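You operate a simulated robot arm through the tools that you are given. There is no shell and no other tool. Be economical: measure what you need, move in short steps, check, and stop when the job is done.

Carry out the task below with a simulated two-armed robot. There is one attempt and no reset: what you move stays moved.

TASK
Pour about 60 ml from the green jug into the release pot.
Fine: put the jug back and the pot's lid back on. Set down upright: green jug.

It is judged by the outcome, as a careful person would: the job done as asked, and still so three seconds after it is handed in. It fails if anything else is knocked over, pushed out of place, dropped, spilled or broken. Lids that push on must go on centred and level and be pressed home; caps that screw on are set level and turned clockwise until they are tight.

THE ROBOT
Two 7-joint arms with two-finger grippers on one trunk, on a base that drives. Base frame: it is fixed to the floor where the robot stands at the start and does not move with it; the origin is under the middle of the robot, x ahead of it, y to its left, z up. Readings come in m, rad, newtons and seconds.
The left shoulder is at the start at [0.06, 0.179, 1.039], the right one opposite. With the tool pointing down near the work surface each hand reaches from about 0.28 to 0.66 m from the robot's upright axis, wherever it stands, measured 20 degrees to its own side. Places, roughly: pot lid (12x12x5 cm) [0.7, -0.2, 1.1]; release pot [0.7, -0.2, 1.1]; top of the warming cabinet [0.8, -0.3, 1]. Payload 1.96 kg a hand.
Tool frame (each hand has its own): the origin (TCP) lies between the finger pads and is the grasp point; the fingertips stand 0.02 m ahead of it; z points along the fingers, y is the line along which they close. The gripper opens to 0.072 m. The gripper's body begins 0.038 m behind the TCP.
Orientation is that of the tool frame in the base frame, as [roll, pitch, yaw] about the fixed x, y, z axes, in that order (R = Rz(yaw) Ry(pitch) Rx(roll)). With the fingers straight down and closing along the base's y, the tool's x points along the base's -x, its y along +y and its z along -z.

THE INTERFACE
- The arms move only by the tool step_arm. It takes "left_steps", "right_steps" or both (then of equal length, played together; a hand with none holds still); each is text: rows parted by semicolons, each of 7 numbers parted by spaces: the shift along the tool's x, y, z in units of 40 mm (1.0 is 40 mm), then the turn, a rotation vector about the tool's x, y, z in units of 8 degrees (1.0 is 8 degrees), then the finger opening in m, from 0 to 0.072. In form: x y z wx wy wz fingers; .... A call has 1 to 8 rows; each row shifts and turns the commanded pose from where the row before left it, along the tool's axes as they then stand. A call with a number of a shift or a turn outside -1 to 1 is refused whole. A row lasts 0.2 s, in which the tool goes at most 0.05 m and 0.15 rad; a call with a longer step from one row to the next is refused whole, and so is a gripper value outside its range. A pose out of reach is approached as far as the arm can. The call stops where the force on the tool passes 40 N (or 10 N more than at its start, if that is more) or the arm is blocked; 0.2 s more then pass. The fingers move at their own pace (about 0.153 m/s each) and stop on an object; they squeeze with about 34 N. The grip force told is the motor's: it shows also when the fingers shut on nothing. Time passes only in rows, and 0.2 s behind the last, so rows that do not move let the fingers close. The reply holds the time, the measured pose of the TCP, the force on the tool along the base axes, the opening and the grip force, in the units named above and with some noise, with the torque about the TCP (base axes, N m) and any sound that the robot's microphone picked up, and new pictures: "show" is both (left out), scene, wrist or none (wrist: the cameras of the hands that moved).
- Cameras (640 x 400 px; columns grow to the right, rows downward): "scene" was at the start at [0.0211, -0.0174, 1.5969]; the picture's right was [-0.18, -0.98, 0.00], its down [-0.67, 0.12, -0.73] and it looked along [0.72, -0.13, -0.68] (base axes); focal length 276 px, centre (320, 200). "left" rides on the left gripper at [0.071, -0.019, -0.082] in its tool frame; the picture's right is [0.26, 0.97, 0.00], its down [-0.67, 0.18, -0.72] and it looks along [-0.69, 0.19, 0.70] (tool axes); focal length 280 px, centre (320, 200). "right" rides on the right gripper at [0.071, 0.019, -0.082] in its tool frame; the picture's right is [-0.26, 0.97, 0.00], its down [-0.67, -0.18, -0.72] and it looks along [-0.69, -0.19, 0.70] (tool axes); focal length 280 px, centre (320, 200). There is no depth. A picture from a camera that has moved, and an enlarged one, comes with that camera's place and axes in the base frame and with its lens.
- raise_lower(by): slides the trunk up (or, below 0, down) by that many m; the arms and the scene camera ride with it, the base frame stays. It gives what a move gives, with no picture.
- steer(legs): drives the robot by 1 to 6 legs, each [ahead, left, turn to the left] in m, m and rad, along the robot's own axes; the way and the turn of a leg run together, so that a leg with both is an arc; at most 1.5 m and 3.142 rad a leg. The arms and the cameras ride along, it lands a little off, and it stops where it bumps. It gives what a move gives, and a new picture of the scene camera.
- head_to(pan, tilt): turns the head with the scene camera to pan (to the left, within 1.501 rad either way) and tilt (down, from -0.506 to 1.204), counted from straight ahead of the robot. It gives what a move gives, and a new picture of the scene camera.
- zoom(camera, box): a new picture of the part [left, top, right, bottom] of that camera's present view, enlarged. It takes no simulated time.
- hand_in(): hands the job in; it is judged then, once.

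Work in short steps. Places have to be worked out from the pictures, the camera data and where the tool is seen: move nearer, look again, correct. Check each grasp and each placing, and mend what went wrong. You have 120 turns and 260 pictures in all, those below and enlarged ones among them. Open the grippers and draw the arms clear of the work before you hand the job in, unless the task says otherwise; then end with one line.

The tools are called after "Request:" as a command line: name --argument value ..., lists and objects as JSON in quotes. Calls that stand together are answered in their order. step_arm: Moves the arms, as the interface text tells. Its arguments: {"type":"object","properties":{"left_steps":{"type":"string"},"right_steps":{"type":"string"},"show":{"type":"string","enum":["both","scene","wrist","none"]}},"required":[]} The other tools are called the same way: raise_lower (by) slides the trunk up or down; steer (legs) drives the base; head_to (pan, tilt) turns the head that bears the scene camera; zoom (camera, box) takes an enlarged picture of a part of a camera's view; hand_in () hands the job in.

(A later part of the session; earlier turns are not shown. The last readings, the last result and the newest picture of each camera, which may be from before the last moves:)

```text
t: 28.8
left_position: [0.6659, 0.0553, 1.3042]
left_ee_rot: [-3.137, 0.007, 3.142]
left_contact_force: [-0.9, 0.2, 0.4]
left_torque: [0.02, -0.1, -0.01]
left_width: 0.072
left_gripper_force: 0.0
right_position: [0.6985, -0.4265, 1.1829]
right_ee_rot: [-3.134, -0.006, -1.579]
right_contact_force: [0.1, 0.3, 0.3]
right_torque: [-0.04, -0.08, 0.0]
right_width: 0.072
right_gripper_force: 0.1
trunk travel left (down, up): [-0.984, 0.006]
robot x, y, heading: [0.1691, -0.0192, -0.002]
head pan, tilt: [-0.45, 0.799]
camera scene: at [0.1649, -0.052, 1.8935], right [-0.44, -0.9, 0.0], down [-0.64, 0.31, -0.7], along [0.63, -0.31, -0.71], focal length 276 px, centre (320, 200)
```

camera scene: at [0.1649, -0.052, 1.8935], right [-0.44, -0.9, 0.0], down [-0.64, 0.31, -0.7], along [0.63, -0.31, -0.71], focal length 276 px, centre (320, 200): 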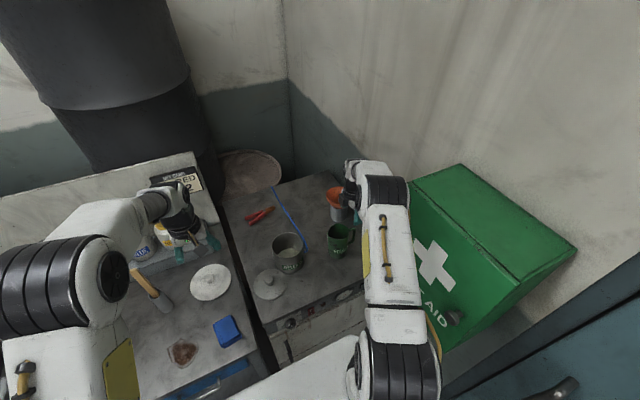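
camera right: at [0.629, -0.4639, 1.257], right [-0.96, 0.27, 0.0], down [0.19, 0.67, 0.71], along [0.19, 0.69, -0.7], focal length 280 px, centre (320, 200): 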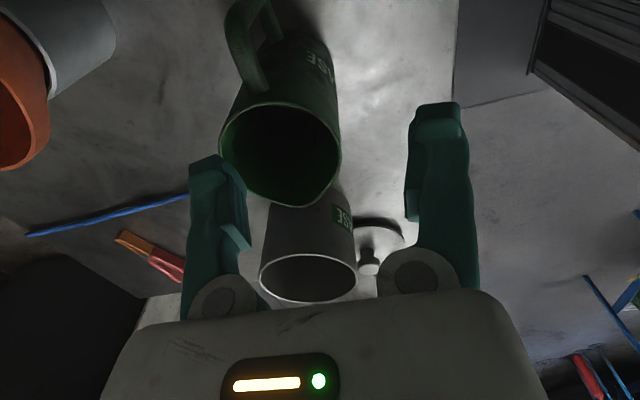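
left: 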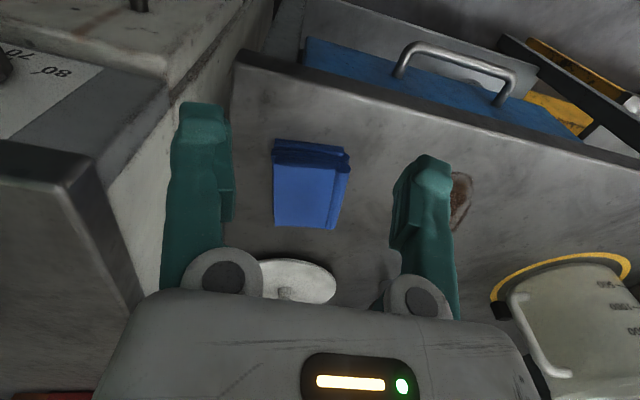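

The base is slightly unsettled in the readings. I make the alignment shift to (0.677,-0.434) and check the view.

Request:
step_arm --right_steps "0.1 0.27 0 0 0 0 0.072;0.09 0.26 0 0 0 0 0.072;0 0 0 0 0 0 0.072" --show "both"

```text
t: 29.6
left_position: [0.6755, 0.0496, 1.2987]
left_ee_rot: [-3.141, -0.003, -3.141]
left_contact_force: [0.7, 0.3, -0.3]
left_torque: [0.01, 0.01, 0.0]
left_width: 0.0719
left_gripper_force: 0.1
right_position: [0.6883, -0.4374, 1.1774]
right_ee_rot: [3.141, -0.002, -1.577]
right_contact_force: [-1.0, -0.9, 0.9]
right_torque: [-0.01, 0.0, -0.03]
right_width: 0.0721
right_gripper_force: 0.0
trunk travel left (down, up): [-0.984, 0.006]
robot x, y, heading: [0.1673, -0.021, -0.003]
head pan, tilt: [-0.45, 0.799]
camera scene: at [0.18, -0.0587, 1.8932], right [-0.44, -0.9, 0.0], down [-0.65, 0.31, -0.7], along [0.63, -0.3, -0.72], focal length 276 px, centre (320, 200)
camera right: at [0.6671, -0.5083, 1.2584], right [-0.96, 0.27, 0.0], down [0.19, 0.67, 0.71], along [0.19, 0.69, -0.7], focal length 280 px, centre (320, 200)
```

scene: 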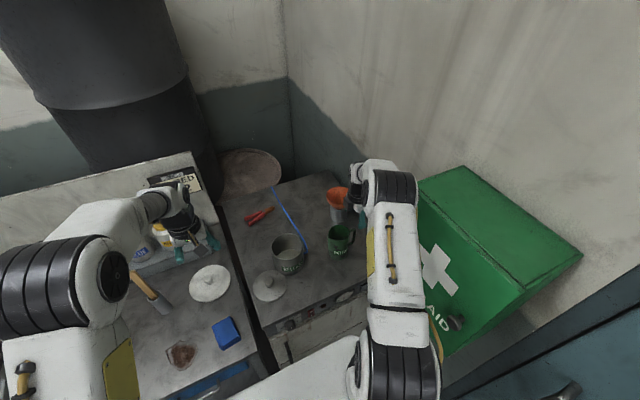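
right: 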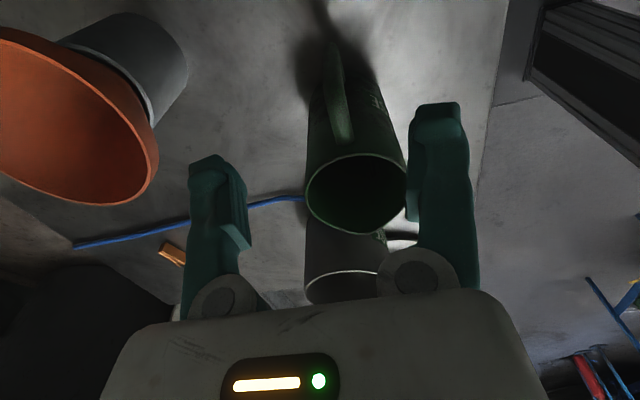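

Settled. I zoom on the handle for its exact x and outer extent.

Request:
zoom --camera "right" --box '[240, 0, 440, 200]'

```text
2.00 times, centred on (340, 100) of right
camera zoom: at [0.6671, -0.5083, 1.2584], right [-0.96, 0.27, 0.0], down [0.19, 0.67, 0.71], along [0.19, 0.69, -0.7], focal length 561 px, centre (280, 400)
```

zoom: 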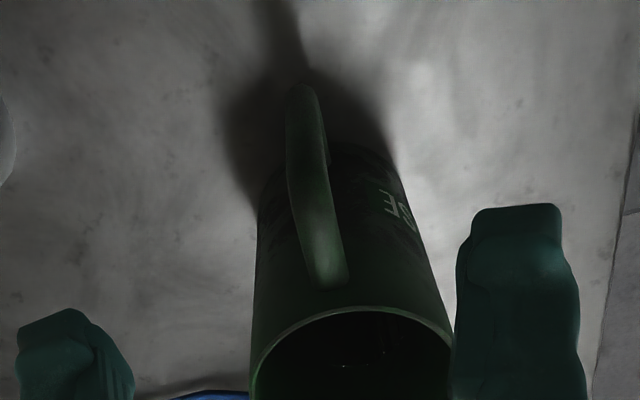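

The handle plane is at x≈0.678, with the bar about 10 mm thick and its top at z≈1.115. I centre and descend to TCP z≈1.098, with the gripper body staying above the rim.

Request:
step_arm --right_steps "0 0.25 0.3 0 0 0 0.05;0 0 0.6 0 0 0 0.05;0 0 0.6 0 0 0 0.05;0 0 0.45 0 0 0 0.05" --show "both"

```text
t: 30.6
left_position: [0.674, 0.0509, 1.3007]
left_ee_rot: [3.141, 0.0, 3.141]
left_contact_force: [0.5, 0.2, 0.0]
left_torque: [-0.04, 0.01, -0.01]
left_width: 0.072
left_gripper_force: 0.1
right_position: [0.6772, -0.4361, 1.0998]
right_ee_rot: [-3.14, -0.004, -1.577]
right_contact_force: [0.6, -0.4, 0.0]
right_torque: [-0.04, 0.02, -0.02]
right_width: 0.05
right_gripper_force: 0.0
trunk travel left (down, up): [-0.984, 0.006]
robot x, y, heading: [0.1676, -0.0189, 0.0]
head pan, tilt: [-0.45, 0.799]
camera scene: at [0.1769, -0.0579, 1.8933], right [-0.44, -0.9, 0.0], down [-0.65, 0.31, -0.7], along [0.63, -0.3, -0.72], focal length 276 px, centre (320, 200)
camera right: at [0.6565, -0.5079, 1.1813], right [-0.96, 0.27, 0.0], down [0.19, 0.68, 0.71], along [0.19, 0.69, -0.7], focal length 280 px, centre (320, 200)
```

scene: 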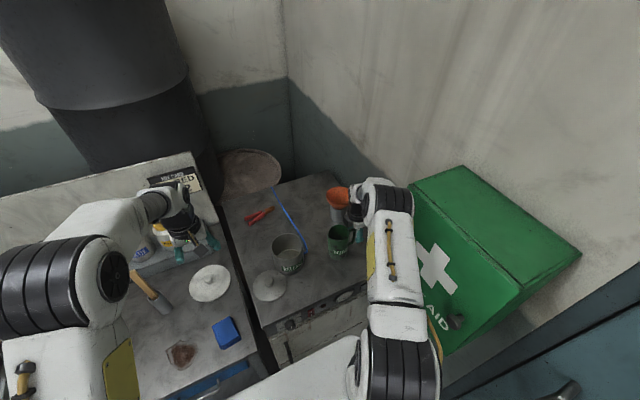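
right: 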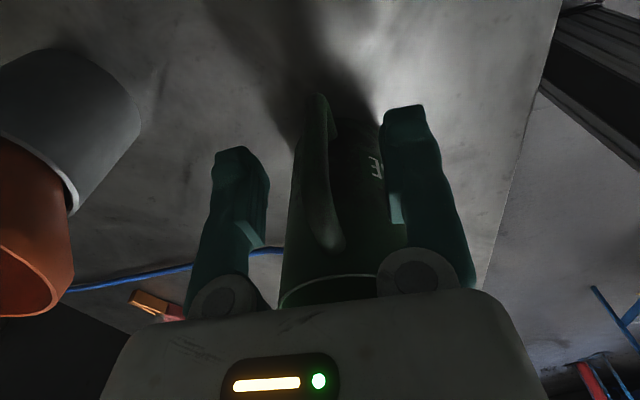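

The handle is between the fingers. I close on it.

Request:
step_arm --right_steps "0 0 0 0 0 0 0.03;0 0 0 0 0 0 0.0;0 0 0 0 0 0 0.0;0 0 0 0 0 0 0" --show "wrist"

```text
t: 31.6
left_position: [0.6738, 0.0508, 1.2996]
left_ee_rot: [-3.141, 0.001, 3.142]
left_contact_force: [0.6, 0.9, -0.7]
left_torque: [0.0, 0.01, 0.01]
left_width: 0.0721
left_gripper_force: 0.0
right_position: [0.6783, -0.4376, 1.0998]
right_ee_rot: [3.14, -0.002, -1.577]
right_contact_force: [-0.3, 0.0, -1.0]
right_torque: [-0.13, 0.01, -0.02]
right_width: 0.0111
right_gripper_force: 34.4
trunk travel left (down, up): [-0.984, 0.006]
robot x, y, heading: [0.163, -0.0207, -0.001]
head pan, tilt: [-0.45, 0.799]
camera right: at [0.6572, -0.508, 1.1806], right [-0.96, 0.27, 0.0], down [0.19, 0.67, 0.71], along [0.19, 0.69, -0.7], focal length 280 px, centre (320, 200)
```

right: 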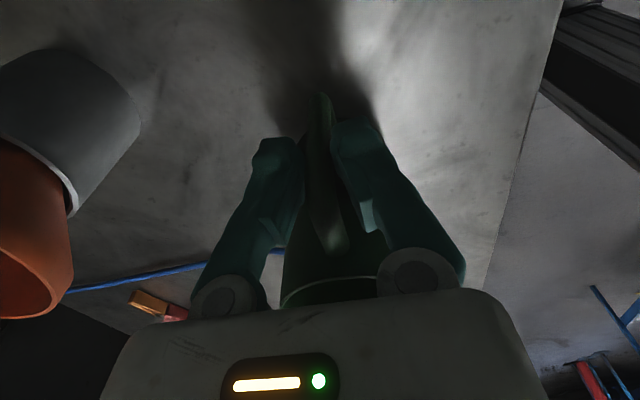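

Gripped at 11 mm, with the rest reference at (0.678,-0.437,1.100). I lift 20 mm and check weight and sag.

Request:
step_arm --right_steps "0 0 -0.15 0 0 0 0;0 0 -0.15 0 0 0 0;0 0 -0.2 0 0 0 0;0 0 0 0 0 0 0" --show "both"

```text
t: 32.6
left_position: [0.6738, 0.0504, 1.2997]
left_ee_rot: [-3.14, 0.001, -3.141]
left_contact_force: [-0.7, 0.2, 0.0]
left_torque: [-0.02, 0.03, 0.01]
left_width: 0.072
left_gripper_force: 0.2
right_position: [0.6771, -0.4382, 1.119]
right_ee_rot: [-3.141, -0.002, -1.578]
right_contact_force: [1.1, 0.1, -3.7]
right_torque: [-0.19, 0.0, 0.0]
right_width: 0.0108
right_gripper_force: 34.2
trunk travel left (down, up): [-0.984, 0.006]
robot x, y, heading: [0.1683, -0.0197, 0.006]
head pan, tilt: [-0.45, 0.799]
camera scene: at [0.1786, -0.0586, 1.8932], right [-0.44, -0.9, 0.0], down [-0.65, 0.31, -0.7], along [0.63, -0.3, -0.72], focal length 276 px, centre (320, 200)
camera right: at [0.6563, -0.5097, 1.2011], right [-0.96, 0.27, 0.0], down [0.19, 0.67, 0.71], along [0.19, 0.69, -0.7], focal length 280 px, centre (320, 200)
```

scene: 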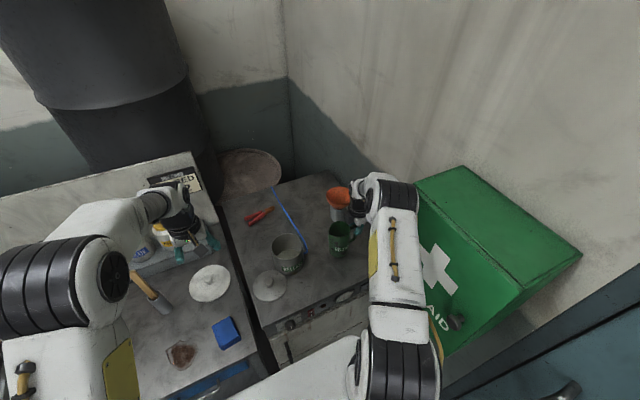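
right: 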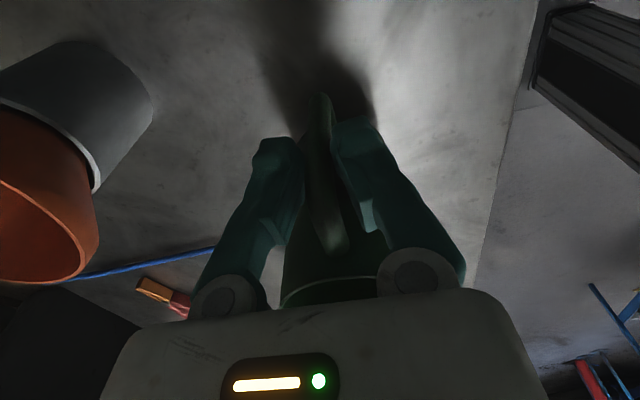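

The jug is held firmly and level, weighing about 3.3 N. I zoom in on it to judge the liquid level inside.

Request:
zoom --camera "scene" --box '[310, 210, 370, 265]'

Request:
zoom --camera "scene" --box '[250, 215, 330, 285]'

```text
7.27 times, centred on (340, 238) of scene
camera zoom: at [0.1786, -0.0586, 1.8932], right [-0.44, -0.9, 0.0], down [-0.65, 0.31, -0.7], along [0.63, -0.3, -0.72], focal length 2010 px, centre (174, -73)
```

zoom: 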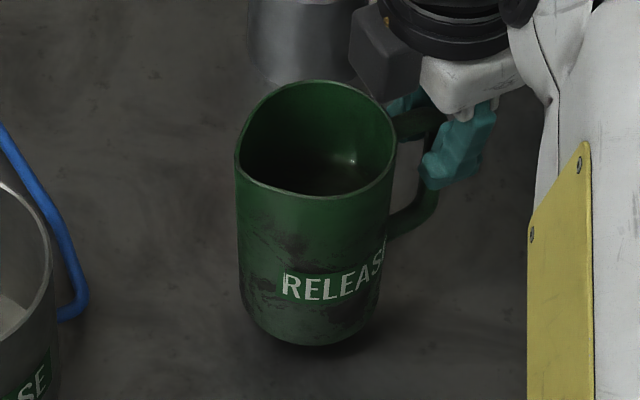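

```text
5.71 times, centred on (290, 250) of scene
camera zoom: at [0.1786, -0.0586, 1.8932], right [-0.44, -0.9, 0.0], down [-0.65, 0.31, -0.7], along [0.63, -0.3, -0.72], focal length 1580 px, centre (491, -86)
```

zoom: 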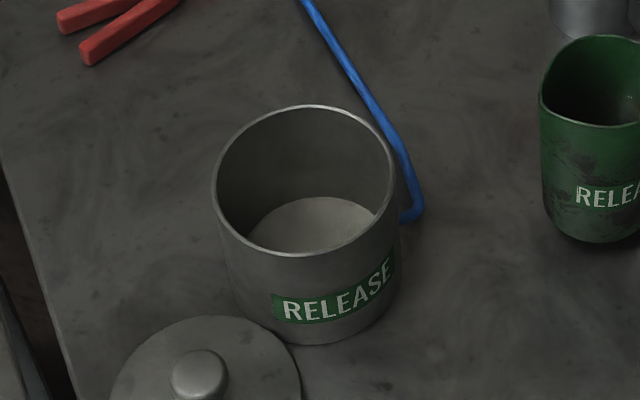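

The jug holds a modest amount of liquid. I move the left hand out of the way to the left while lifting the jug straight up 80 mm.

Request:
step_arm --left_steps "0 0.8 0 0 0 0 0.072;0 0.8 0 0 0 0 0.072;0 0.8 0 0 0 0 0.072;0 0.8 0 0 0 0 0.072;0 0.8 0 0 0 0 0.072;0 0 0 0 0 0 0.072" --right_steps "0 0 -0.5 0 0 0 0;0 0 -0.5 0 0 0 0;0 0 -0.5 0 0 0 0;0 0 -0.5 0 0 0 0;0 0 0 0 0 0 0;0 0 0 0 0 0 0" --show "both"

```text
t: 34.0
left_position: [0.6751, 0.2105, 1.3012]
left_ee_rot: [3.141, 0.0, -3.141]
left_contact_force: [-0.2, 0.1, 0.0]
left_torque: [0.01, 0.0, 0.01]
left_width: 0.0719
left_gripper_force: 0.0
right_position: [0.6784, -0.4371, 1.1994]
right_ee_rot: [3.141, -0.002, -1.578]
right_contact_force: [0.5, 0.5, -3.8]
right_torque: [-0.24, -0.02, 0.0]
right_width: 0.0107
right_gripper_force: 34.1
trunk travel left (down, up): [-0.984, 0.006]
robot x, y, heading: [0.1666, -0.0222, 0.004]
head pan, tilt: [-0.45, 0.799]
camera scene: at [0.1789, -0.0596, 1.8932], right [-0.44, -0.9, 0.0], down [-0.65, 0.31, -0.7], along [0.63, -0.3, -0.72], focal length 276 px, centre (320, 200)
camera right: at [0.6572, -0.5077, 1.2804], right [-0.96, 0.27, 0.0], down [0.19, 0.67, 0.71], along [0.19, 0.69, -0.7], focal length 280 px, centre (320, 200)
camera left: at [0.6037, 0.1918, 1.3827], right [-0.26, 0.97, 0.0], down [0.67, 0.18, 0.72], along [0.69, 0.19, -0.7], focal length 280 px, centre (320, 200)
```

scene: 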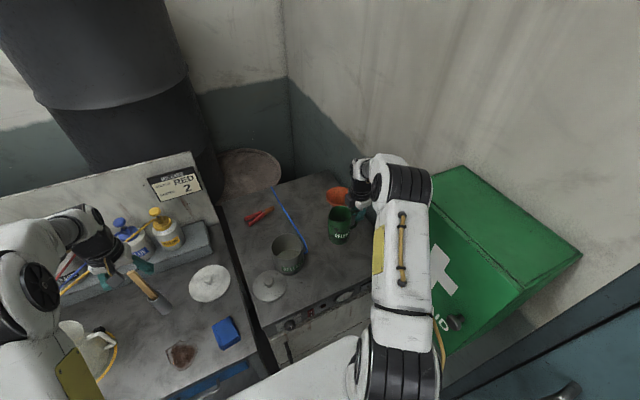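
right: 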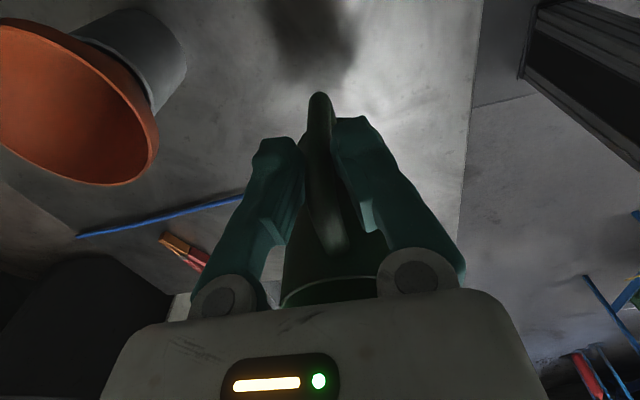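
left: 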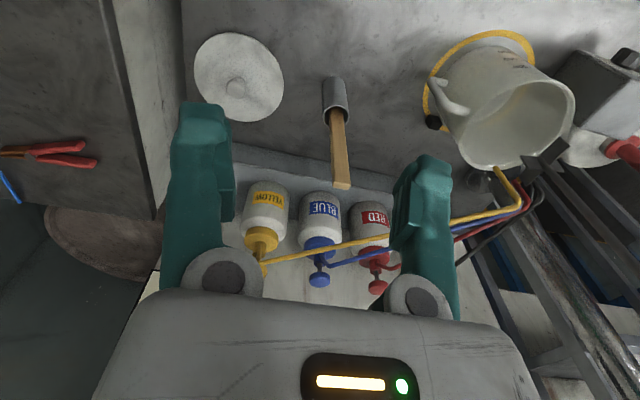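

Weight is about 3.75 N and the grip is stable. I raise a little more and move left and forward so the spout comes toward the pot's near rim.

Request:
step_arm --right_steps "0 0 -0.5 0 0 0 0;-0.3 -0.1 -0.4 0 0 0 0;-0.5 -0.2 0 0 0 0 0;-0.5 -0.2 0 0 0 0 0;-0.5 -0.2 0 0 0 0 0;-0.5 -0.2 0 0 0 0 0;-0.2 -0.1 0 0 0 0 0;0 0 0 0 0 0 0" --show "both"

```text
t: 35.8
left_position: [0.674, 0.2123, 1.3009]
left_ee_rot: [3.141, -0.001, 3.141]
left_contact_force: [0.1, -0.4, -0.2]
left_torque: [0.03, -0.05, -0.01]
left_width: 0.072
left_gripper_force: 0.0
right_position: [0.7162, -0.337, 1.2346]
right_ee_rot: [3.14, -0.001, -1.577]
right_contact_force: [-0.3, -0.2, -3.0]
right_torque: [-0.2, 0.02, -0.01]
right_width: 0.0108
right_gripper_force: 33.9
trunk travel left (down, up): [-0.984, 0.006]
robot x, y, heading: [0.1644, -0.0195, 0.002]
head pan, tilt: [-0.45, 0.799]
camera scene: at [0.1782, -0.0589, 1.8932], right [-0.44, -0.9, 0.0], down [-0.65, 0.31, -0.7], along [0.63, -0.3, -0.72], focal length 276 px, centre (320, 200)
camera right: at [0.696, -0.409, 1.3157], right [-0.96, 0.27, 0.0], down [0.19, 0.67, 0.71], along [0.19, 0.69, -0.7], focal length 280 px, centre (320, 200)
```

scene: 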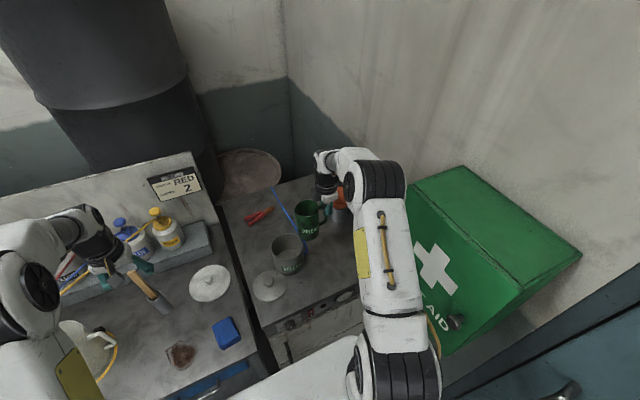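
right: 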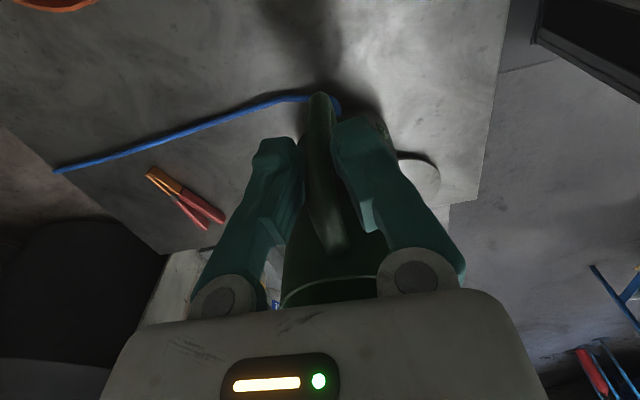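

Readings are steady. I zoom the scene camera to look into the jug and at the spout relative to the pot.

Request:
zoom --camera "scene" --box '[255, 180, 345, 280]'

Request:
zoom --camera "scene" --box '[290, 195, 330, 225]'

```text
4.00 times, centred on (300, 230) of scene
camera zoom: at [0.1782, -0.0589, 1.8932], right [-0.44, -0.9, 0.0], down [-0.65, 0.31, -0.7], along [0.63, -0.3, -0.72], focal length 1106 px, centre (400, 80)
```

zoom: 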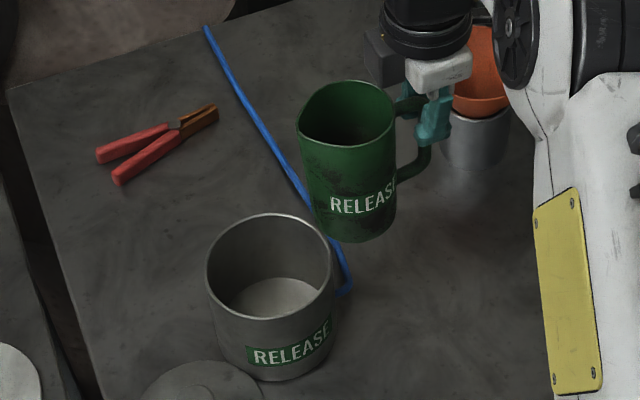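

```text
13.33 times, centred on (310, 210) of scene
camera zoom: at [0.1782, -0.0589, 1.8932], right [-0.44, -0.9, 0.0], down [-0.65, 0.31, -0.7], along [0.63, -0.3, -0.72], focal length 3686 px, centre (453, 67)
```

zoom: 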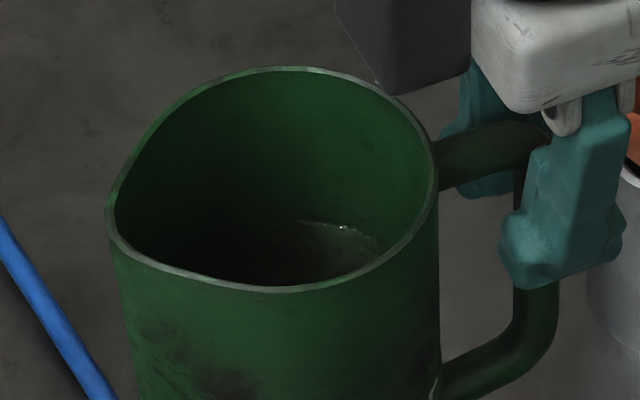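

The liquid surface lies about 5 cm below the rim (roughly 7.5–8 cm deep), so pouring should begin near 50° of tilt. I start tilting to about 32° while raising the hand, keeping the spout high over the pot's near side.

Request:
step_arm --right_steps "-0.06 0 -0.29 0 0.8 0 0;-0.02 0 -0.29 0 0.8 0 0;0 0 -0.29 0 0.8 0 0;0.02 0 -0.29 0 0.8 0 0;0.05 0 0 0 0.8 0 0;0 0 0 0 0 0 0" --show "both"

```text
t: 37.2
left_position: [0.6739, 0.2101, 1.3004]
left_ee_rot: [3.141, 0.001, 3.14]
left_contact_force: [0.3, 0.6, -0.2]
left_torque: [0.01, 0.0, 0.0]
left_width: 0.0723
left_gripper_force: 0.0
right_position: [0.7183, -0.3295, 1.2805]
right_ee_rot: [3.14, -0.562, -1.578]
right_contact_force: [-0.2, 0.0, -3.6]
right_torque: [-0.09, 0.01, -0.04]
right_width: 0.0108
right_gripper_force: 34.3
trunk travel left (down, up): [-0.984, 0.006]
robot x, y, heading: [0.1654, -0.0181, -0.001]
head pan, tilt: [-0.45, 0.799]
camera scene: at [0.1786, -0.0597, 1.8932], right [-0.44, -0.9, 0.0], down [-0.65, 0.31, -0.7], along [0.63, -0.3, -0.72], focal length 276 px, centre (320, 200)
camera right: at [0.6975, -0.3476, 1.3875], right [-0.96, 0.23, -0.14], down [0.19, 0.95, 0.25], along [0.19, 0.21, -0.96], focal length 280 px, centre (320, 200)
```

scene: 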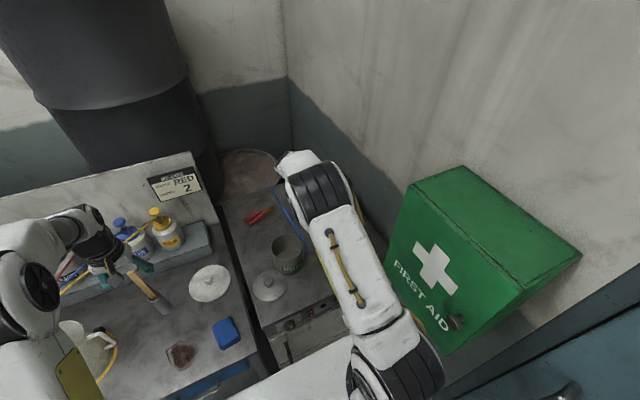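
right: 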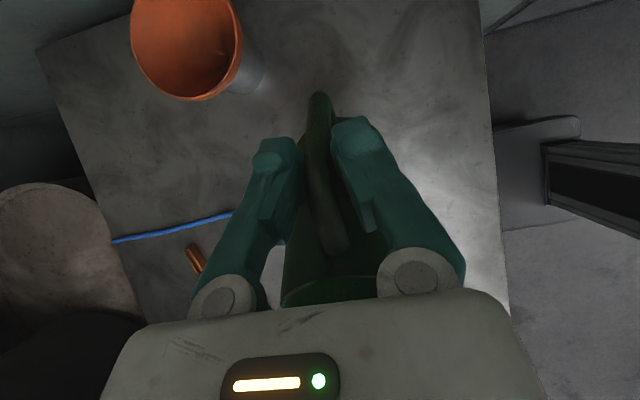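

Tilt is at 32° and the arm now blocks the scene view of the jug. I rotate the left hand so its camera looks across at the pot.

Request:
step_arm --left_steps "0 0 0 0 0 1 0.072;0 0 0 0 0 1 0.072;0 0 0 0 0 1 0.072;0 0 0 0 0 1 0.072;0 0 0 0 0 1 0.072;0 0 0 0 0 1 0.072;0 0 0 0 0 1 0.072;0 0 0 0 0 1 0.072" --show "wrist"

```text
t: 39.0
left_position: [0.6747, 0.2104, 1.2999]
left_ee_rot: [-3.141, -0.001, 2.022]
left_contact_force: [0.3, 0.0, -0.5]
left_torque: [-0.02, 0.01, -0.02]
left_width: 0.0722
left_gripper_force: 0.2
right_position: [0.7182, -0.3291, 1.2828]
right_ee_rot: [3.142, -0.561, -1.579]
right_contact_force: [0.2, -0.6, -3.8]
right_torque: [-0.1, -0.04, -0.01]
right_width: 0.0108
right_gripper_force: 34.1
trunk travel left (down, up): [-0.984, 0.006]
robot x, y, heading: [0.1648, -0.0188, 0.003]
head pan, tilt: [-0.45, 0.799]
camera left: at [0.6263, 0.2657, 1.3815], right [0.75, 0.66, 0.0], down [0.46, -0.53, 0.72], along [0.47, -0.54, -0.7], focal length 280 px, centre (320, 200)
```

left: 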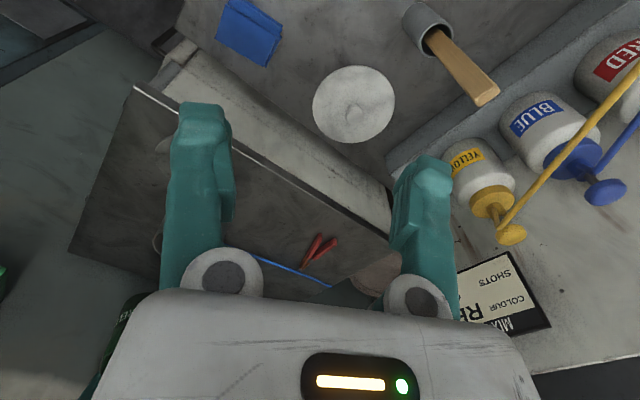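

The pot is hidden behind a finger. I rotate further and tilt the left hand upward a bit to bring the pot between the fingers.

Request:
step_arm --left_steps "0 0 0 0 0 1 0.072;0 0 0 0 0 1 0.072;0 0 0 0 0 1 0.072;0 0 0 0 -1 0 0.072;0 0 0 0 -1 0 0.072;0 0 0 0 -1 0 0.072" --show "wrist"

```text
t: 40.4
left_position: [0.6743, 0.2108, 1.2999]
left_ee_rot: [-3.141, 0.141, 1.606]
left_contact_force: [0.3, -0.2, 0.7]
left_torque: [0.02, 0.0, -0.03]
left_width: 0.0718
left_gripper_force: 0.0
left hand out of reach, approached as far as the arm can: row 5, 6
right_position: [0.7187, -0.3306, 1.2811]
right_ee_rot: [3.141, -0.559, -1.579]
right_contact_force: [-0.1, 0.1, -3.4]
right_torque: [-0.07, 0.02, -0.02]
right_width: 0.0106
right_gripper_force: 33.9
trunk travel left (down, up): [-0.984, 0.006]
robot x, y, heading: [0.1647, -0.019, 0.001]
head pan, tilt: [-0.45, 0.799]
camera left: at [0.652, 0.2908, 1.3713], right [0.96, 0.29, -0.04], down [0.2, -0.56, 0.8], along [0.21, -0.77, -0.6], focal length 280 px, centre (320, 200)
```

left: 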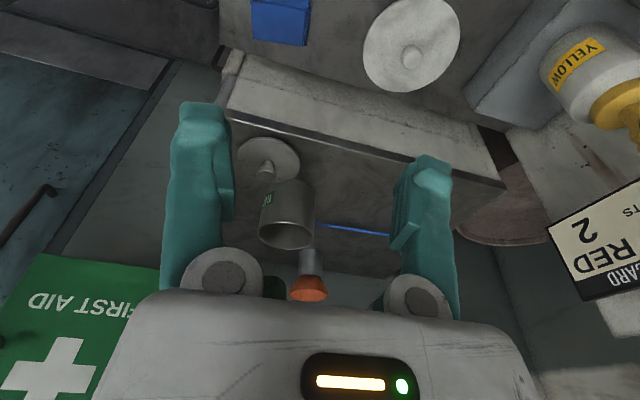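

The pot is in clear view, with its mouth centre at (0.719,-0.192). I tilt to about 44° while lowering the spout to roughly 6 cm above the rim.

Request:
step_arm --right_steps "-0.6 0 0.58 0 0.75 0 0;-0.66 0 0.52 0 0.75 0 0;0 0 0 0 0 0 0" --show "none"

Request:
zoom --camera "left" --box '[220, 120, 400, 300]'

```text
t: 41.2
left_position: [0.6728, 0.2097, 1.3003]
left_ee_rot: [3.141, 0.138, 1.605]
left_contact_force: [0.7, -0.2, 0.1]
left_torque: [-0.02, -0.02, 0.0]
left_width: 0.0721
left_gripper_force: 0.0
right_position: [0.7193, -0.3132, 1.2176]
right_ee_rot: [-3.141, -0.772, -1.581]
right_contact_force: [-0.4, -0.6, -2.9]
right_torque: [0.0, -0.02, 0.01]
right_width: 0.0109
right_gripper_force: 34.0
trunk travel left (down, up): [-0.984, 0.006]
robot x, y, heading: [0.1656, -0.0218, -0.003]
head pan, tilt: [-0.45, 0.799]
```

```text
2.22 times, centred on (310, 210) of left
camera zoom: at [0.6512, 0.2912, 1.3716], right [0.96, 0.29, -0.04], down [0.2, -0.56, 0.8], along [0.21, -0.77, -0.6], focal length 623 px, centre (342, 178)
```

zoom: 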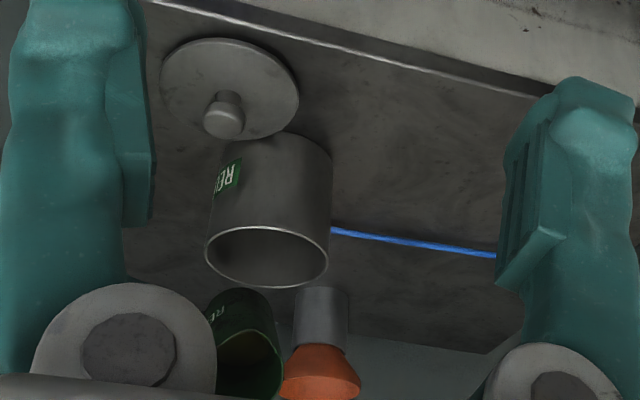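

The spout is at about (0.712,-0.22,1.16), well over the pot. I continue tilting slowly to 48° about the lip and look for a stream.

Request:
step_arm --right_steps "-0.03 0 -0.1 0 0.24 0 0;-0.03 0 -0.1 0 0.24 0 0;0 0 0 0 0 0 0" --show "none"

Request:
zoom --camera "left" --box '[240, 170, 350, 300]'

```text
t: 42.0
left_position: [0.6738, 0.2105, 1.2998]
left_ee_rot: [3.141, 0.139, 1.606]
left_contact_force: [-0.5, 0.2, 0.2]
left_torque: [0.02, 0.03, 0.0]
left_width: 0.0724
left_gripper_force: 0.2
right_position: [0.7184, -0.3061, 1.2212]
right_ee_rot: [3.141, -0.838, -1.578]
right_contact_force: [-0.1, -0.8, -2.9]
right_torque: [0.0, 0.03, 0.01]
right_width: 0.0109
right_gripper_force: 33.6
trunk travel left (down, up): [-0.984, 0.006]
robot x, y, heading: [0.1654, -0.0205, 0.0]
head pan, tilt: [-0.45, 0.799]
```

```text
3.08 times, centred on (295, 235) of left
camera zoom: at [0.6517, 0.2913, 1.3713], right [0.96, 0.29, -0.04], down [0.2, -0.56, 0.8], along [0.21, -0.77, -0.6], focal length 863 px, centre (397, 92)
```

zoom: 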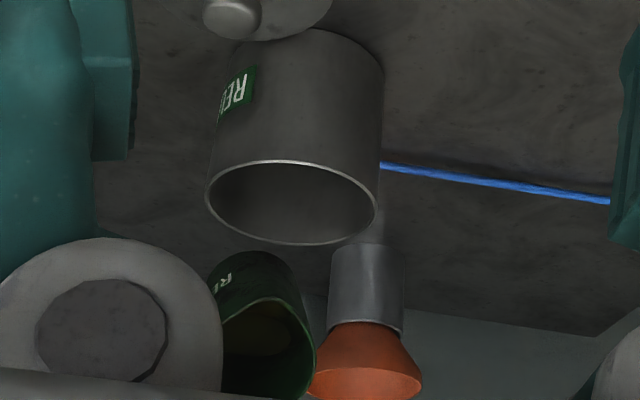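

No stream yet. I tilt another 3°, to about 51°.

Request:
step_arm --right_steps "-0.03 0 -0.1 0 0.2 0 0;-0.03 0 -0.08 0 0.18 0 0;0 0 0 0 0 0 0;0 0 0 0 0 0 0" --show "none"

Request:
zoom --camera "left" --box '[240, 190, 350, 300]'

```text
t: 43.0
left_position: [0.6754, 0.21, 1.3002]
left_ee_rot: [3.141, 0.137, 1.605]
left_contact_force: [0.5, -0.7, -0.3]
left_torque: [-0.01, 0.01, 0.04]
left_width: 0.0722
left_gripper_force: 0.0
right_position: [0.717, -0.2998, 1.2231]
right_ee_rot: [3.141, -0.89, -1.576]
right_contact_force: [0.4, -0.2, -3.6]
right_torque: [0.0, -0.01, -0.02]
right_width: 0.0107
right_gripper_force: 34.1
trunk travel left (down, up): [-0.984, 0.006]
robot x, y, heading: [0.1621, -0.0216, 0.001]
head pan, tilt: [-0.45, 0.799]
```

```text
3.64 times, centred on (295, 245) of left
camera zoom: at [0.6519, 0.2918, 1.3712], right [0.96, 0.29, -0.04], down [0.2, -0.56, 0.8], along [0.21, -0.77, -0.6], focal length 1020 px, centre (411, 36)
```

zoom: 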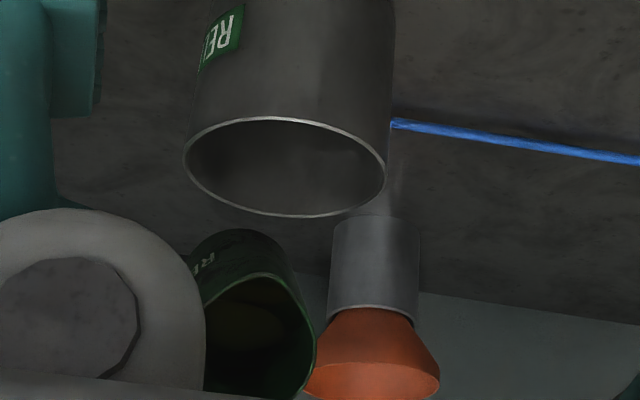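

Still no flow. I tilt a further 3°, to about 54°.

Request:
step_arm --right_steps "0 0 -0.08 0 0.2 0 0;0 0 -0.08 0 0.18 0 0;0 0 0 0 0 0 0;0 0 0 0 0 0 0" --show "none"

Request:
zoom --camera "left" --box '[240, 190, 350, 300]'

```text
t: 44.0
left_position: [0.6726, 0.2111, 1.2997]
left_ee_rot: [3.142, 0.139, 1.605]
left_contact_force: [-0.2, 0.0, 0.0]
left_torque: [0.03, -0.02, 0.0]
left_width: 0.0718
left_gripper_force: 0.1
right_position: [0.7171, -0.2946, 1.2269]
right_ee_rot: [-3.14, -0.943, -1.578]
right_contact_force: [0.6, 0.1, -2.4]
right_torque: [0.01, 0.02, -0.01]
right_width: 0.0107
right_gripper_force: 34.3
trunk travel left (down, up): [-0.984, 0.006]
robot x, y, heading: [0.1655, -0.0167, -0.001]
head pan, tilt: [-0.45, 0.799]
```

```text
3.64 times, centred on (295, 245) of left
camera zoom: at [0.6519, 0.2914, 1.3712], right [0.96, 0.29, -0.04], down [0.2, -0.56, 0.8], along [0.21, -0.77, -0.6], focal length 1020 px, centre (411, 36)
```

zoom: 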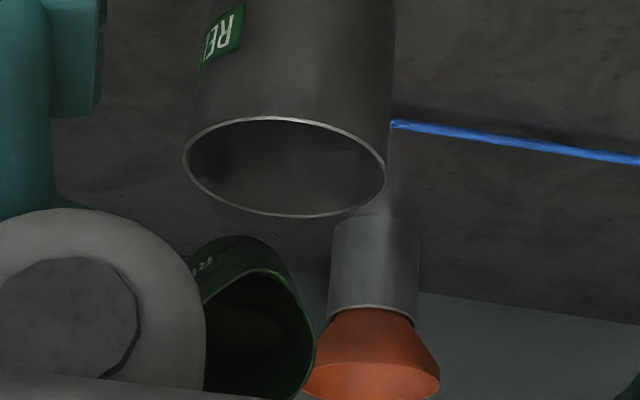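

The stream is not visible, and the weight reading is noisy. I hold still and view the scene camera too.

Request:
step_arm --right_steps "0 0 0 0 0 0 0" --show "scene"

Request:
step_arm --right_steps "0 0 0 0 0 0 0" --show "none"

Request:
step_arm --right_steps "0 0 0 0 0 0 0" --show "none"

```text
t: 44.4
left_position: [0.6741, 0.2106, 1.3011]
left_ee_rot: [3.141, 0.139, 1.605]
left_contact_force: [0.1, 0.0, -0.2]
left_torque: [0.01, 0.01, 0.01]
left_width: 0.0718
left_gripper_force: 0.0
right_position: [0.7167, -0.2946, 1.2259]
right_ee_rot: [-3.141, -0.942, -1.578]
right_contact_force: [0.7, -0.9, -3.1]
right_torque: [0.0, 0.0, 0.01]
right_width: 0.011
right_gripper_force: 34.1
trunk travel left (down, up): [-0.984, 0.006]
robot x, y, heading: [0.1683, -0.0179, 0.001]
head pan, tilt: [-0.45, 0.799]
camera scene: at [0.1786, -0.0584, 1.8932], right [-0.44, -0.9, 0.0], down [-0.65, 0.31, -0.7], along [0.63, -0.3, -0.72], focal length 276 px, centre (320, 200)
```

scene: 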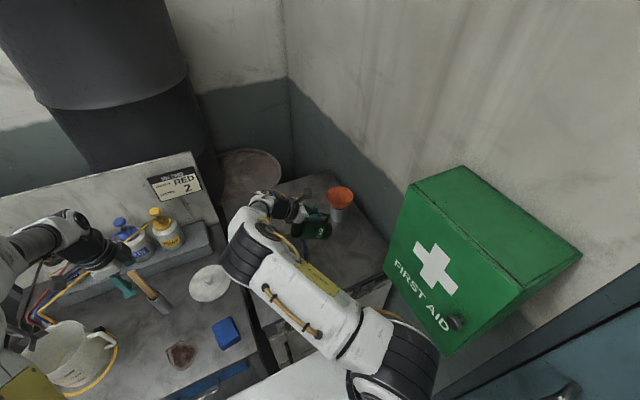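

```text
t: 44.8
left_position: [0.6737, 0.2103, 1.2991]
left_ee_rot: [3.141, 0.139, 1.607]
left_contact_force: [0.4, -0.1, 0.2]
left_torque: [-0.03, 0.05, 0.02]
left_width: 0.0719
left_gripper_force: 0.0
right_position: [0.7155, -0.2943, 1.2273]
right_ee_rot: [3.14, -0.942, -1.579]
right_contact_force: [-0.5, -0.7, -3.5]
right_torque: [0.04, 0.0, 0.0]
right_width: 0.0105
right_gripper_force: 33.8
trunk travel left (down, up): [-0.984, 0.006]
robot x, y, heading: [0.1638, -0.0222, 0.0]
head pan, tilt: [-0.45, 0.799]
```

```text
t: 45.2
left_position: [0.674, 0.2102, 1.3002]
left_ee_rot: [-3.141, 0.138, 1.606]
left_contact_force: [-0.1, 0.0, 0.1]
left_torque: [-0.01, -0.02, 0.02]
left_width: 0.0722
left_gripper_force: 0.1
right_position: [0.7167, -0.2938, 1.2269]
right_ee_rot: [3.141, -0.943, -1.577]
right_contact_force: [-0.1, -0.3, -3.6]
right_torque: [0.0, 0.02, 0.01]
right_width: 0.0108
right_gripper_force: 34.1
trunk travel left (down, up): [-0.984, 0.006]
robot x, y, heading: [0.164, -0.0205, -0.002]
head pan, tilt: [-0.45, 0.799]
```

Weight is unchanged at about 3.5 N, so pouring hasn't started. I tilt to about 57°.

Request:
step_arm --right_steps "0 0 -0.08 0 0.2 0 0;0 0 -0.08 0 0.18 0 0;0 0 0 0 0 0 0;0 0 0 0 0 0 0" --show "none"

Request:
zoom --camera "left" --box '[240, 190, 350, 300]'

```text
t: 46.2
left_position: [0.6735, 0.2118, 1.2998]
left_ee_rot: [-3.141, 0.138, 1.606]
left_contact_force: [-0.7, 0.5, 0.2]
left_torque: [0.03, 0.0, 0.01]
left_width: 0.0721
left_gripper_force: 0.0
right_position: [0.7177, -0.29, 1.2307]
right_ee_rot: [-3.135, -0.971, -1.579]
right_contact_force: [0.1, 0.2, -3.3]
right_torque: [0.04, -0.01, 0.01]
right_width: 0.0108
right_gripper_force: 34.7
trunk travel left (down, up): [-0.984, 0.006]
robot x, y, heading: [0.1624, -0.0174, 0.007]
head pan, tilt: [-0.45, 0.799]
```

```text
3.64 times, centred on (295, 245) of left
camera zoom: at [0.6518, 0.2922, 1.3711], right [0.96, 0.29, -0.04], down [0.2, -0.56, 0.8], along [0.21, -0.77, -0.6], focal length 1020 px, centre (411, 36)
```

zoom: 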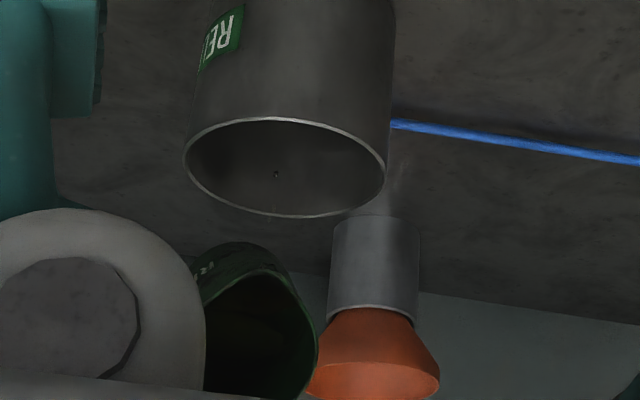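

A droplet is falling into the pot, so onset is near 56°. I tilt about 2° more and wait, monitoring.

Request:
step_arm --right_steps "0 0 -0.05 0 0.15 0 0;0 0 0 0 0.1 0 0;0 0 0 0 0 0 0;0 0 0 0 0 0 0;0 0 0 0 0 0 0" --show "none"

Request:
zoom --camera "left" --box '[240, 190, 350, 300]'

```text
t: 47.4
left_position: [0.6736, 0.2111, 1.3002]
left_ee_rot: [-3.14, 0.14, 1.607]
left_contact_force: [0.4, 0.7, -0.1]
left_torque: [0.0, -0.01, 0.0]
left_width: 0.0717
left_gripper_force: 0.1
right_position: [0.7187, -0.2912, 1.2312]
right_ee_rot: [-3.134, -0.971, -1.577]
right_contact_force: [-0.3, 0.0, -3.5]
right_torque: [0.04, 0.01, 0.01]
right_width: 0.0107
right_gripper_force: 34.4
right hand out of reach, approached as far as the arm can: row 1, 2
trunk travel left (down, up): [-0.984, 0.006]
robot x, y, heading: [0.1626, -0.0214, 0.001]
head pan, tilt: [-0.45, 0.799]
```

```text
3.64 times, centred on (295, 245) of left
camera zoom: at [0.6519, 0.2918, 1.3711], right [0.96, 0.29, -0.04], down [0.2, -0.56, 0.8], along [0.21, -0.77, -0.6], focal length 1020 px, centre (411, 36)
```

zoom: 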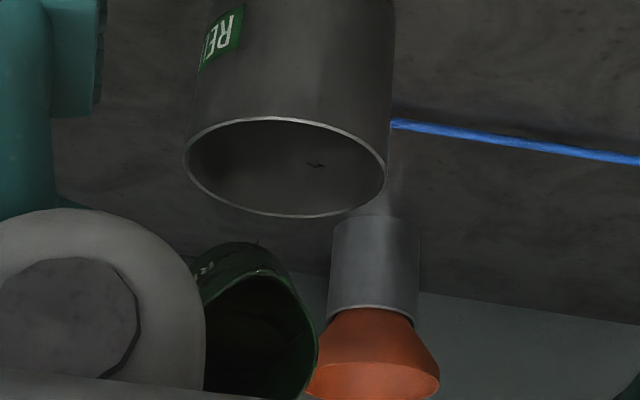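

The wrist hit a joint limit at 56° tilt. I yaw the pour direction about the lip (keeping tilt and lip position), so the hand points more forward, which should free the wrist.

Request:
step_arm --right_steps "0 -0.193 0 0.57 0 -0.4 0;0 -0.193 0 0.57 0 -0.4 0;0 -0.193 0 0.57 0 -0.4 0;0 0 0 0 0 0 0" --show "none"

Request:
zoom --camera "left" --box '[240, 190, 350, 300]'

```text
t: 48.4
left_position: [0.6731, 0.2107, 1.2998]
left_ee_rot: [-3.141, 0.139, 1.606]
left_contact_force: [0.2, 0.4, -0.2]
left_torque: [-0.01, -0.01, 0.01]
left_width: 0.0718
left_gripper_force: 0.0
right_position: [0.7404, -0.2884, 1.2308]
right_ee_rot: [-3.14, -0.97, -1.281]
right_contact_force: [0.1, -0.5, -3.4]
right_torque: [0.0, 0.0, -0.04]
right_width: 0.0108
right_gripper_force: 34.4
trunk travel left (down, up): [-0.984, 0.006]
robot x, y, heading: [0.1667, -0.0213, -0.001]
head pan, tilt: [-0.45, 0.799]
```

```text
3.64 times, centred on (295, 245) of left
camera zoom: at [0.652, 0.2917, 1.3711], right [0.96, 0.29, -0.04], down [0.2, -0.56, 0.8], along [0.21, -0.77, -0.6], focal length 1020 px, centre (411, 36)
```

zoom: 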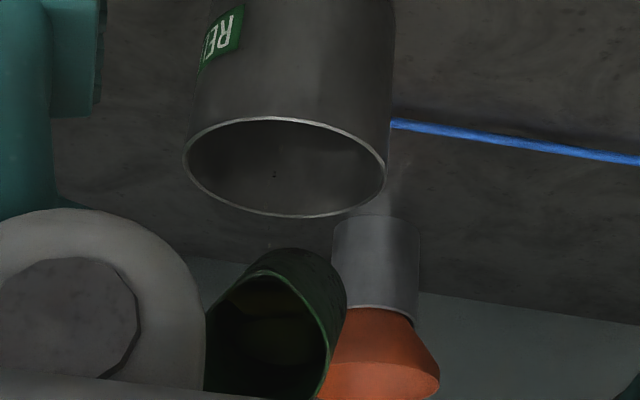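

The yaw worked and drips still land in the pot. I tilt another 2.5° about the lip.

Request:
step_arm --right_steps "0.01 0 -0.07 0 0.16 0 0;0.01 0 -0.07 0 0.16 0 0;0 0 0 0 0 0 0;0 0 0 0 0 0 0" --show "none"

Request:
zoom --camera "left" --box '[240, 190, 350, 300]'

```text
t: 49.4
left_position: [0.6746, 0.2111, 1.2996]
left_ee_rot: [-3.141, 0.14, 1.607]
left_contact_force: [0.4, 0.2, 0.1]
left_torque: [0.01, 0.02, 0.0]
left_width: 0.072
left_gripper_force: 0.0
right_position: [0.7397, -0.2853, 1.2349]
right_ee_rot: [-3.14, -1.015, -1.284]
right_contact_force: [-0.6, -0.2, -2.5]
right_torque: [0.02, 0.02, 0.04]
right_width: 0.0105
right_gripper_force: 34.3
trunk travel left (down, up): [-0.984, 0.006]
robot x, y, heading: [0.1653, -0.0237, 0.001]
head pan, tilt: [-0.45, 0.799]
```

```text
3.64 times, centred on (295, 245) of left
camera zoom: at [0.6519, 0.2917, 1.3712], right [0.96, 0.29, -0.04], down [0.2, -0.56, 0.8], along [0.21, -0.77, -0.6], focal length 1020 px, centre (411, 36)
```

zoom: 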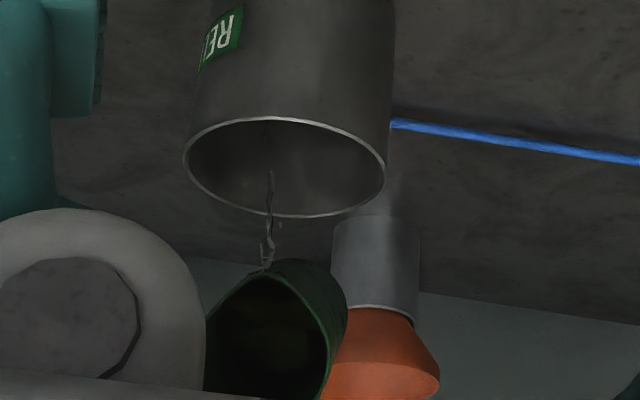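

A clean stream falls into the pot. I hold here and read the weight several times as it drains to this angle.

Request:
step_arm --right_steps "0 0 0 0 0 0 0;0 0 0 0 0 0 0;0 0 0 0 0 0 0" --show "none"

Request:
step_arm --right_steps "0 0 0 0 0 0 0" --show "none"

Request:
step_arm --right_steps "0 0 0 0 0 0 0" --show "none"

Request:
zoom --camera "left" --box '[240, 190, 350, 300]'

```text
t: 50.2
left_position: [0.675, 0.211, 1.3008]
left_ee_rot: [-3.141, 0.14, 1.606]
left_contact_force: [-0.2, 1.0, -0.4]
left_torque: [-0.03, 0.02, -0.01]
left_width: 0.072
left_gripper_force: 0.1
right_position: [0.74, -0.2849, 1.2342]
right_ee_rot: [-3.14, -1.018, -1.282]
right_contact_force: [-0.1, 0.0, -3.7]
right_torque: [0.02, 0.02, -0.02]
right_width: 0.0111
right_gripper_force: 34.4
trunk travel left (down, up): [-0.984, 0.006]
robot x, y, heading: [0.1629, -0.0212, 0.002]
head pan, tilt: [-0.45, 0.799]
```

```text
t: 50.6
left_position: [0.6738, 0.2108, 1.2986]
left_ee_rot: [3.141, 0.141, 1.605]
left_contact_force: [0.2, -0.1, 0.6]
left_torque: [0.01, 0.02, 0.0]
left_width: 0.072
left_gripper_force: 0.1
right_position: [0.7407, -0.2848, 1.2353]
right_ee_rot: [-3.14, -1.015, -1.284]
right_contact_force: [-0.1, 0.3, -3.1]
right_torque: [0.06, 0.01, 0.0]
right_width: 0.0108
right_gripper_force: 33.8
trunk travel left (down, up): [-0.984, 0.006]
robot x, y, heading: [0.1637, -0.0226, 0.001]
head pan, tilt: [-0.45, 0.799]
```

```text
t: 51.0
left_position: [0.6733, 0.2104, 1.3002]
left_ee_rot: [3.141, 0.14, 1.607]
left_contact_force: [0.4, -0.1, -0.2]
left_torque: [-0.02, -0.01, 0.0]
left_width: 0.0719
left_gripper_force: 0.2
right_position: [0.7407, -0.285, 1.2358]
right_ee_rot: [-3.139, -1.015, -1.285]
right_contact_force: [0.5, -0.8, -3.3]
right_torque: [0.03, 0.02, -0.02]
right_width: 0.011
right_gripper_force: 34.1
trunk travel left (down, up): [-0.984, 0.006]
robot x, y, heading: [0.1635, -0.0199, -0.002]
head pan, tilt: [-0.45, 0.799]
```

```text
3.64 times, centred on (295, 245) of left
camera zoom: at [0.6519, 0.2917, 1.3712], right [0.96, 0.29, -0.04], down [0.2, -0.56, 0.8], along [0.21, -0.77, -0.6], focal length 1020 px, centre (411, 36)
```

zoom: 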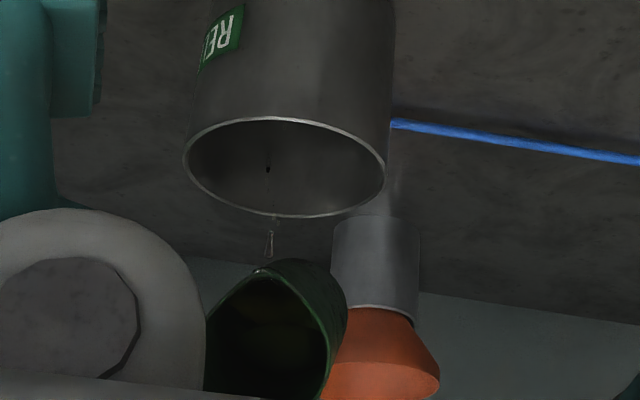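

The flow has nearly stopped at 58°, by geometry about 25 ml so far. I tilt another 2° and let it drain.

Request:
step_arm --right_steps "0.01 0 -0.06 0 0.13 0 0;0.01 0 -0.06 0 0.13 0 0;0 0 0 0 0 0 0;0 0 0 0 0 0 0;0 0 0 0 0 0 0;0 0 0 0 0 0 0;0 0 0 0 0 0 0" --show "none"

Request:
zoom --camera "left" --box '[240, 190, 350, 300]'

```text
t: 52.6
left_position: [0.6737, 0.2105, 1.3002]
left_ee_rot: [3.14, 0.14, 1.607]
left_contact_force: [0.4, -0.4, -0.5]
left_torque: [0.01, 0.03, -0.02]
left_width: 0.0719
left_gripper_force: 0.0
right_position: [0.7381, -0.2812, 1.2386]
right_ee_rot: [-3.138, -1.054, -1.282]
right_contact_force: [-0.2, -0.6, -3.2]
right_torque: [0.03, 0.0, 0.02]
right_width: 0.0109
right_gripper_force: 34.0
trunk travel left (down, up): [-0.984, 0.006]
robot x, y, heading: [0.1659, -0.0221, -0.002]
head pan, tilt: [-0.45, 0.799]
```

```text
3.64 times, centred on (295, 245) of left
camera zoom: at [0.6519, 0.2917, 1.3712], right [0.96, 0.29, -0.04], down [0.2, -0.56, 0.8], along [0.21, -0.77, -0.6], focal length 1020 px, centre (411, 36)
```

zoom: 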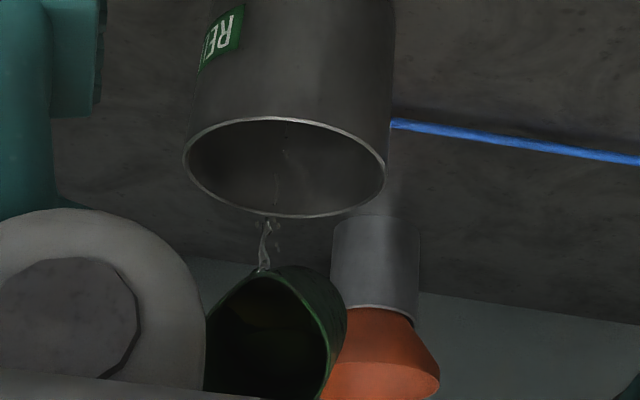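

At 60.4°, geometry suggests about 45–50 ml once drained. I let it drain briefly, then start untilting to check the level.

Request:
step_arm --right_steps "0 0 0 0 0 0 0;0 0 0 0 0 0 0;0 0 0 0 0 0 0;0 0 0 0 0 0 0;0 0 0 0 0 0 0" --show "none"

Request:
zoom --camera "left" --box '[240, 190, 350, 300]'

```text
t: 53.8
left_position: [0.6742, 0.2103, 1.3017]
left_ee_rot: [3.14, 0.14, 1.608]
left_contact_force: [0.1, 0.1, 0.1]
left_torque: [0.0, -0.02, 0.0]
left_width: 0.0722
left_gripper_force: 0.0
right_position: [0.7385, -0.2823, 1.2382]
right_ee_rot: [-3.14, -1.053, -1.283]
right_contact_force: [0.0, -0.1, -4.0]
right_torque: [0.05, 0.0, -0.01]
right_width: 0.0108
right_gripper_force: 34.3
trunk travel left (down, up): [-0.984, 0.006]
robot x, y, heading: [0.1628, -0.0206, -0.0]
head pan, tilt: [-0.45, 0.799]
```

```text
3.64 times, centred on (295, 245) of left
camera zoom: at [0.6519, 0.2917, 1.3712], right [0.96, 0.29, -0.04], down [0.2, -0.56, 0.8], along [0.21, -0.77, -0.6], focal length 1020 px, centre (411, 36)
```

zoom: 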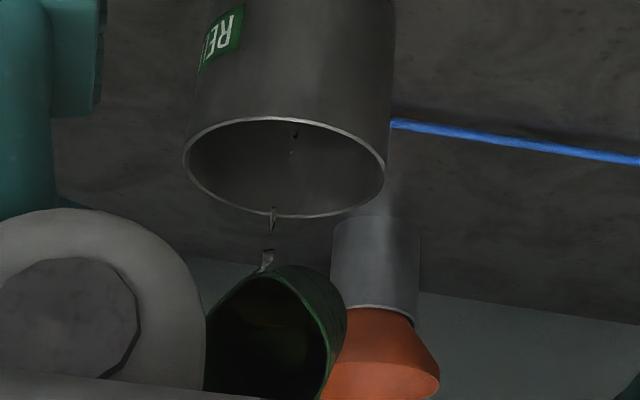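

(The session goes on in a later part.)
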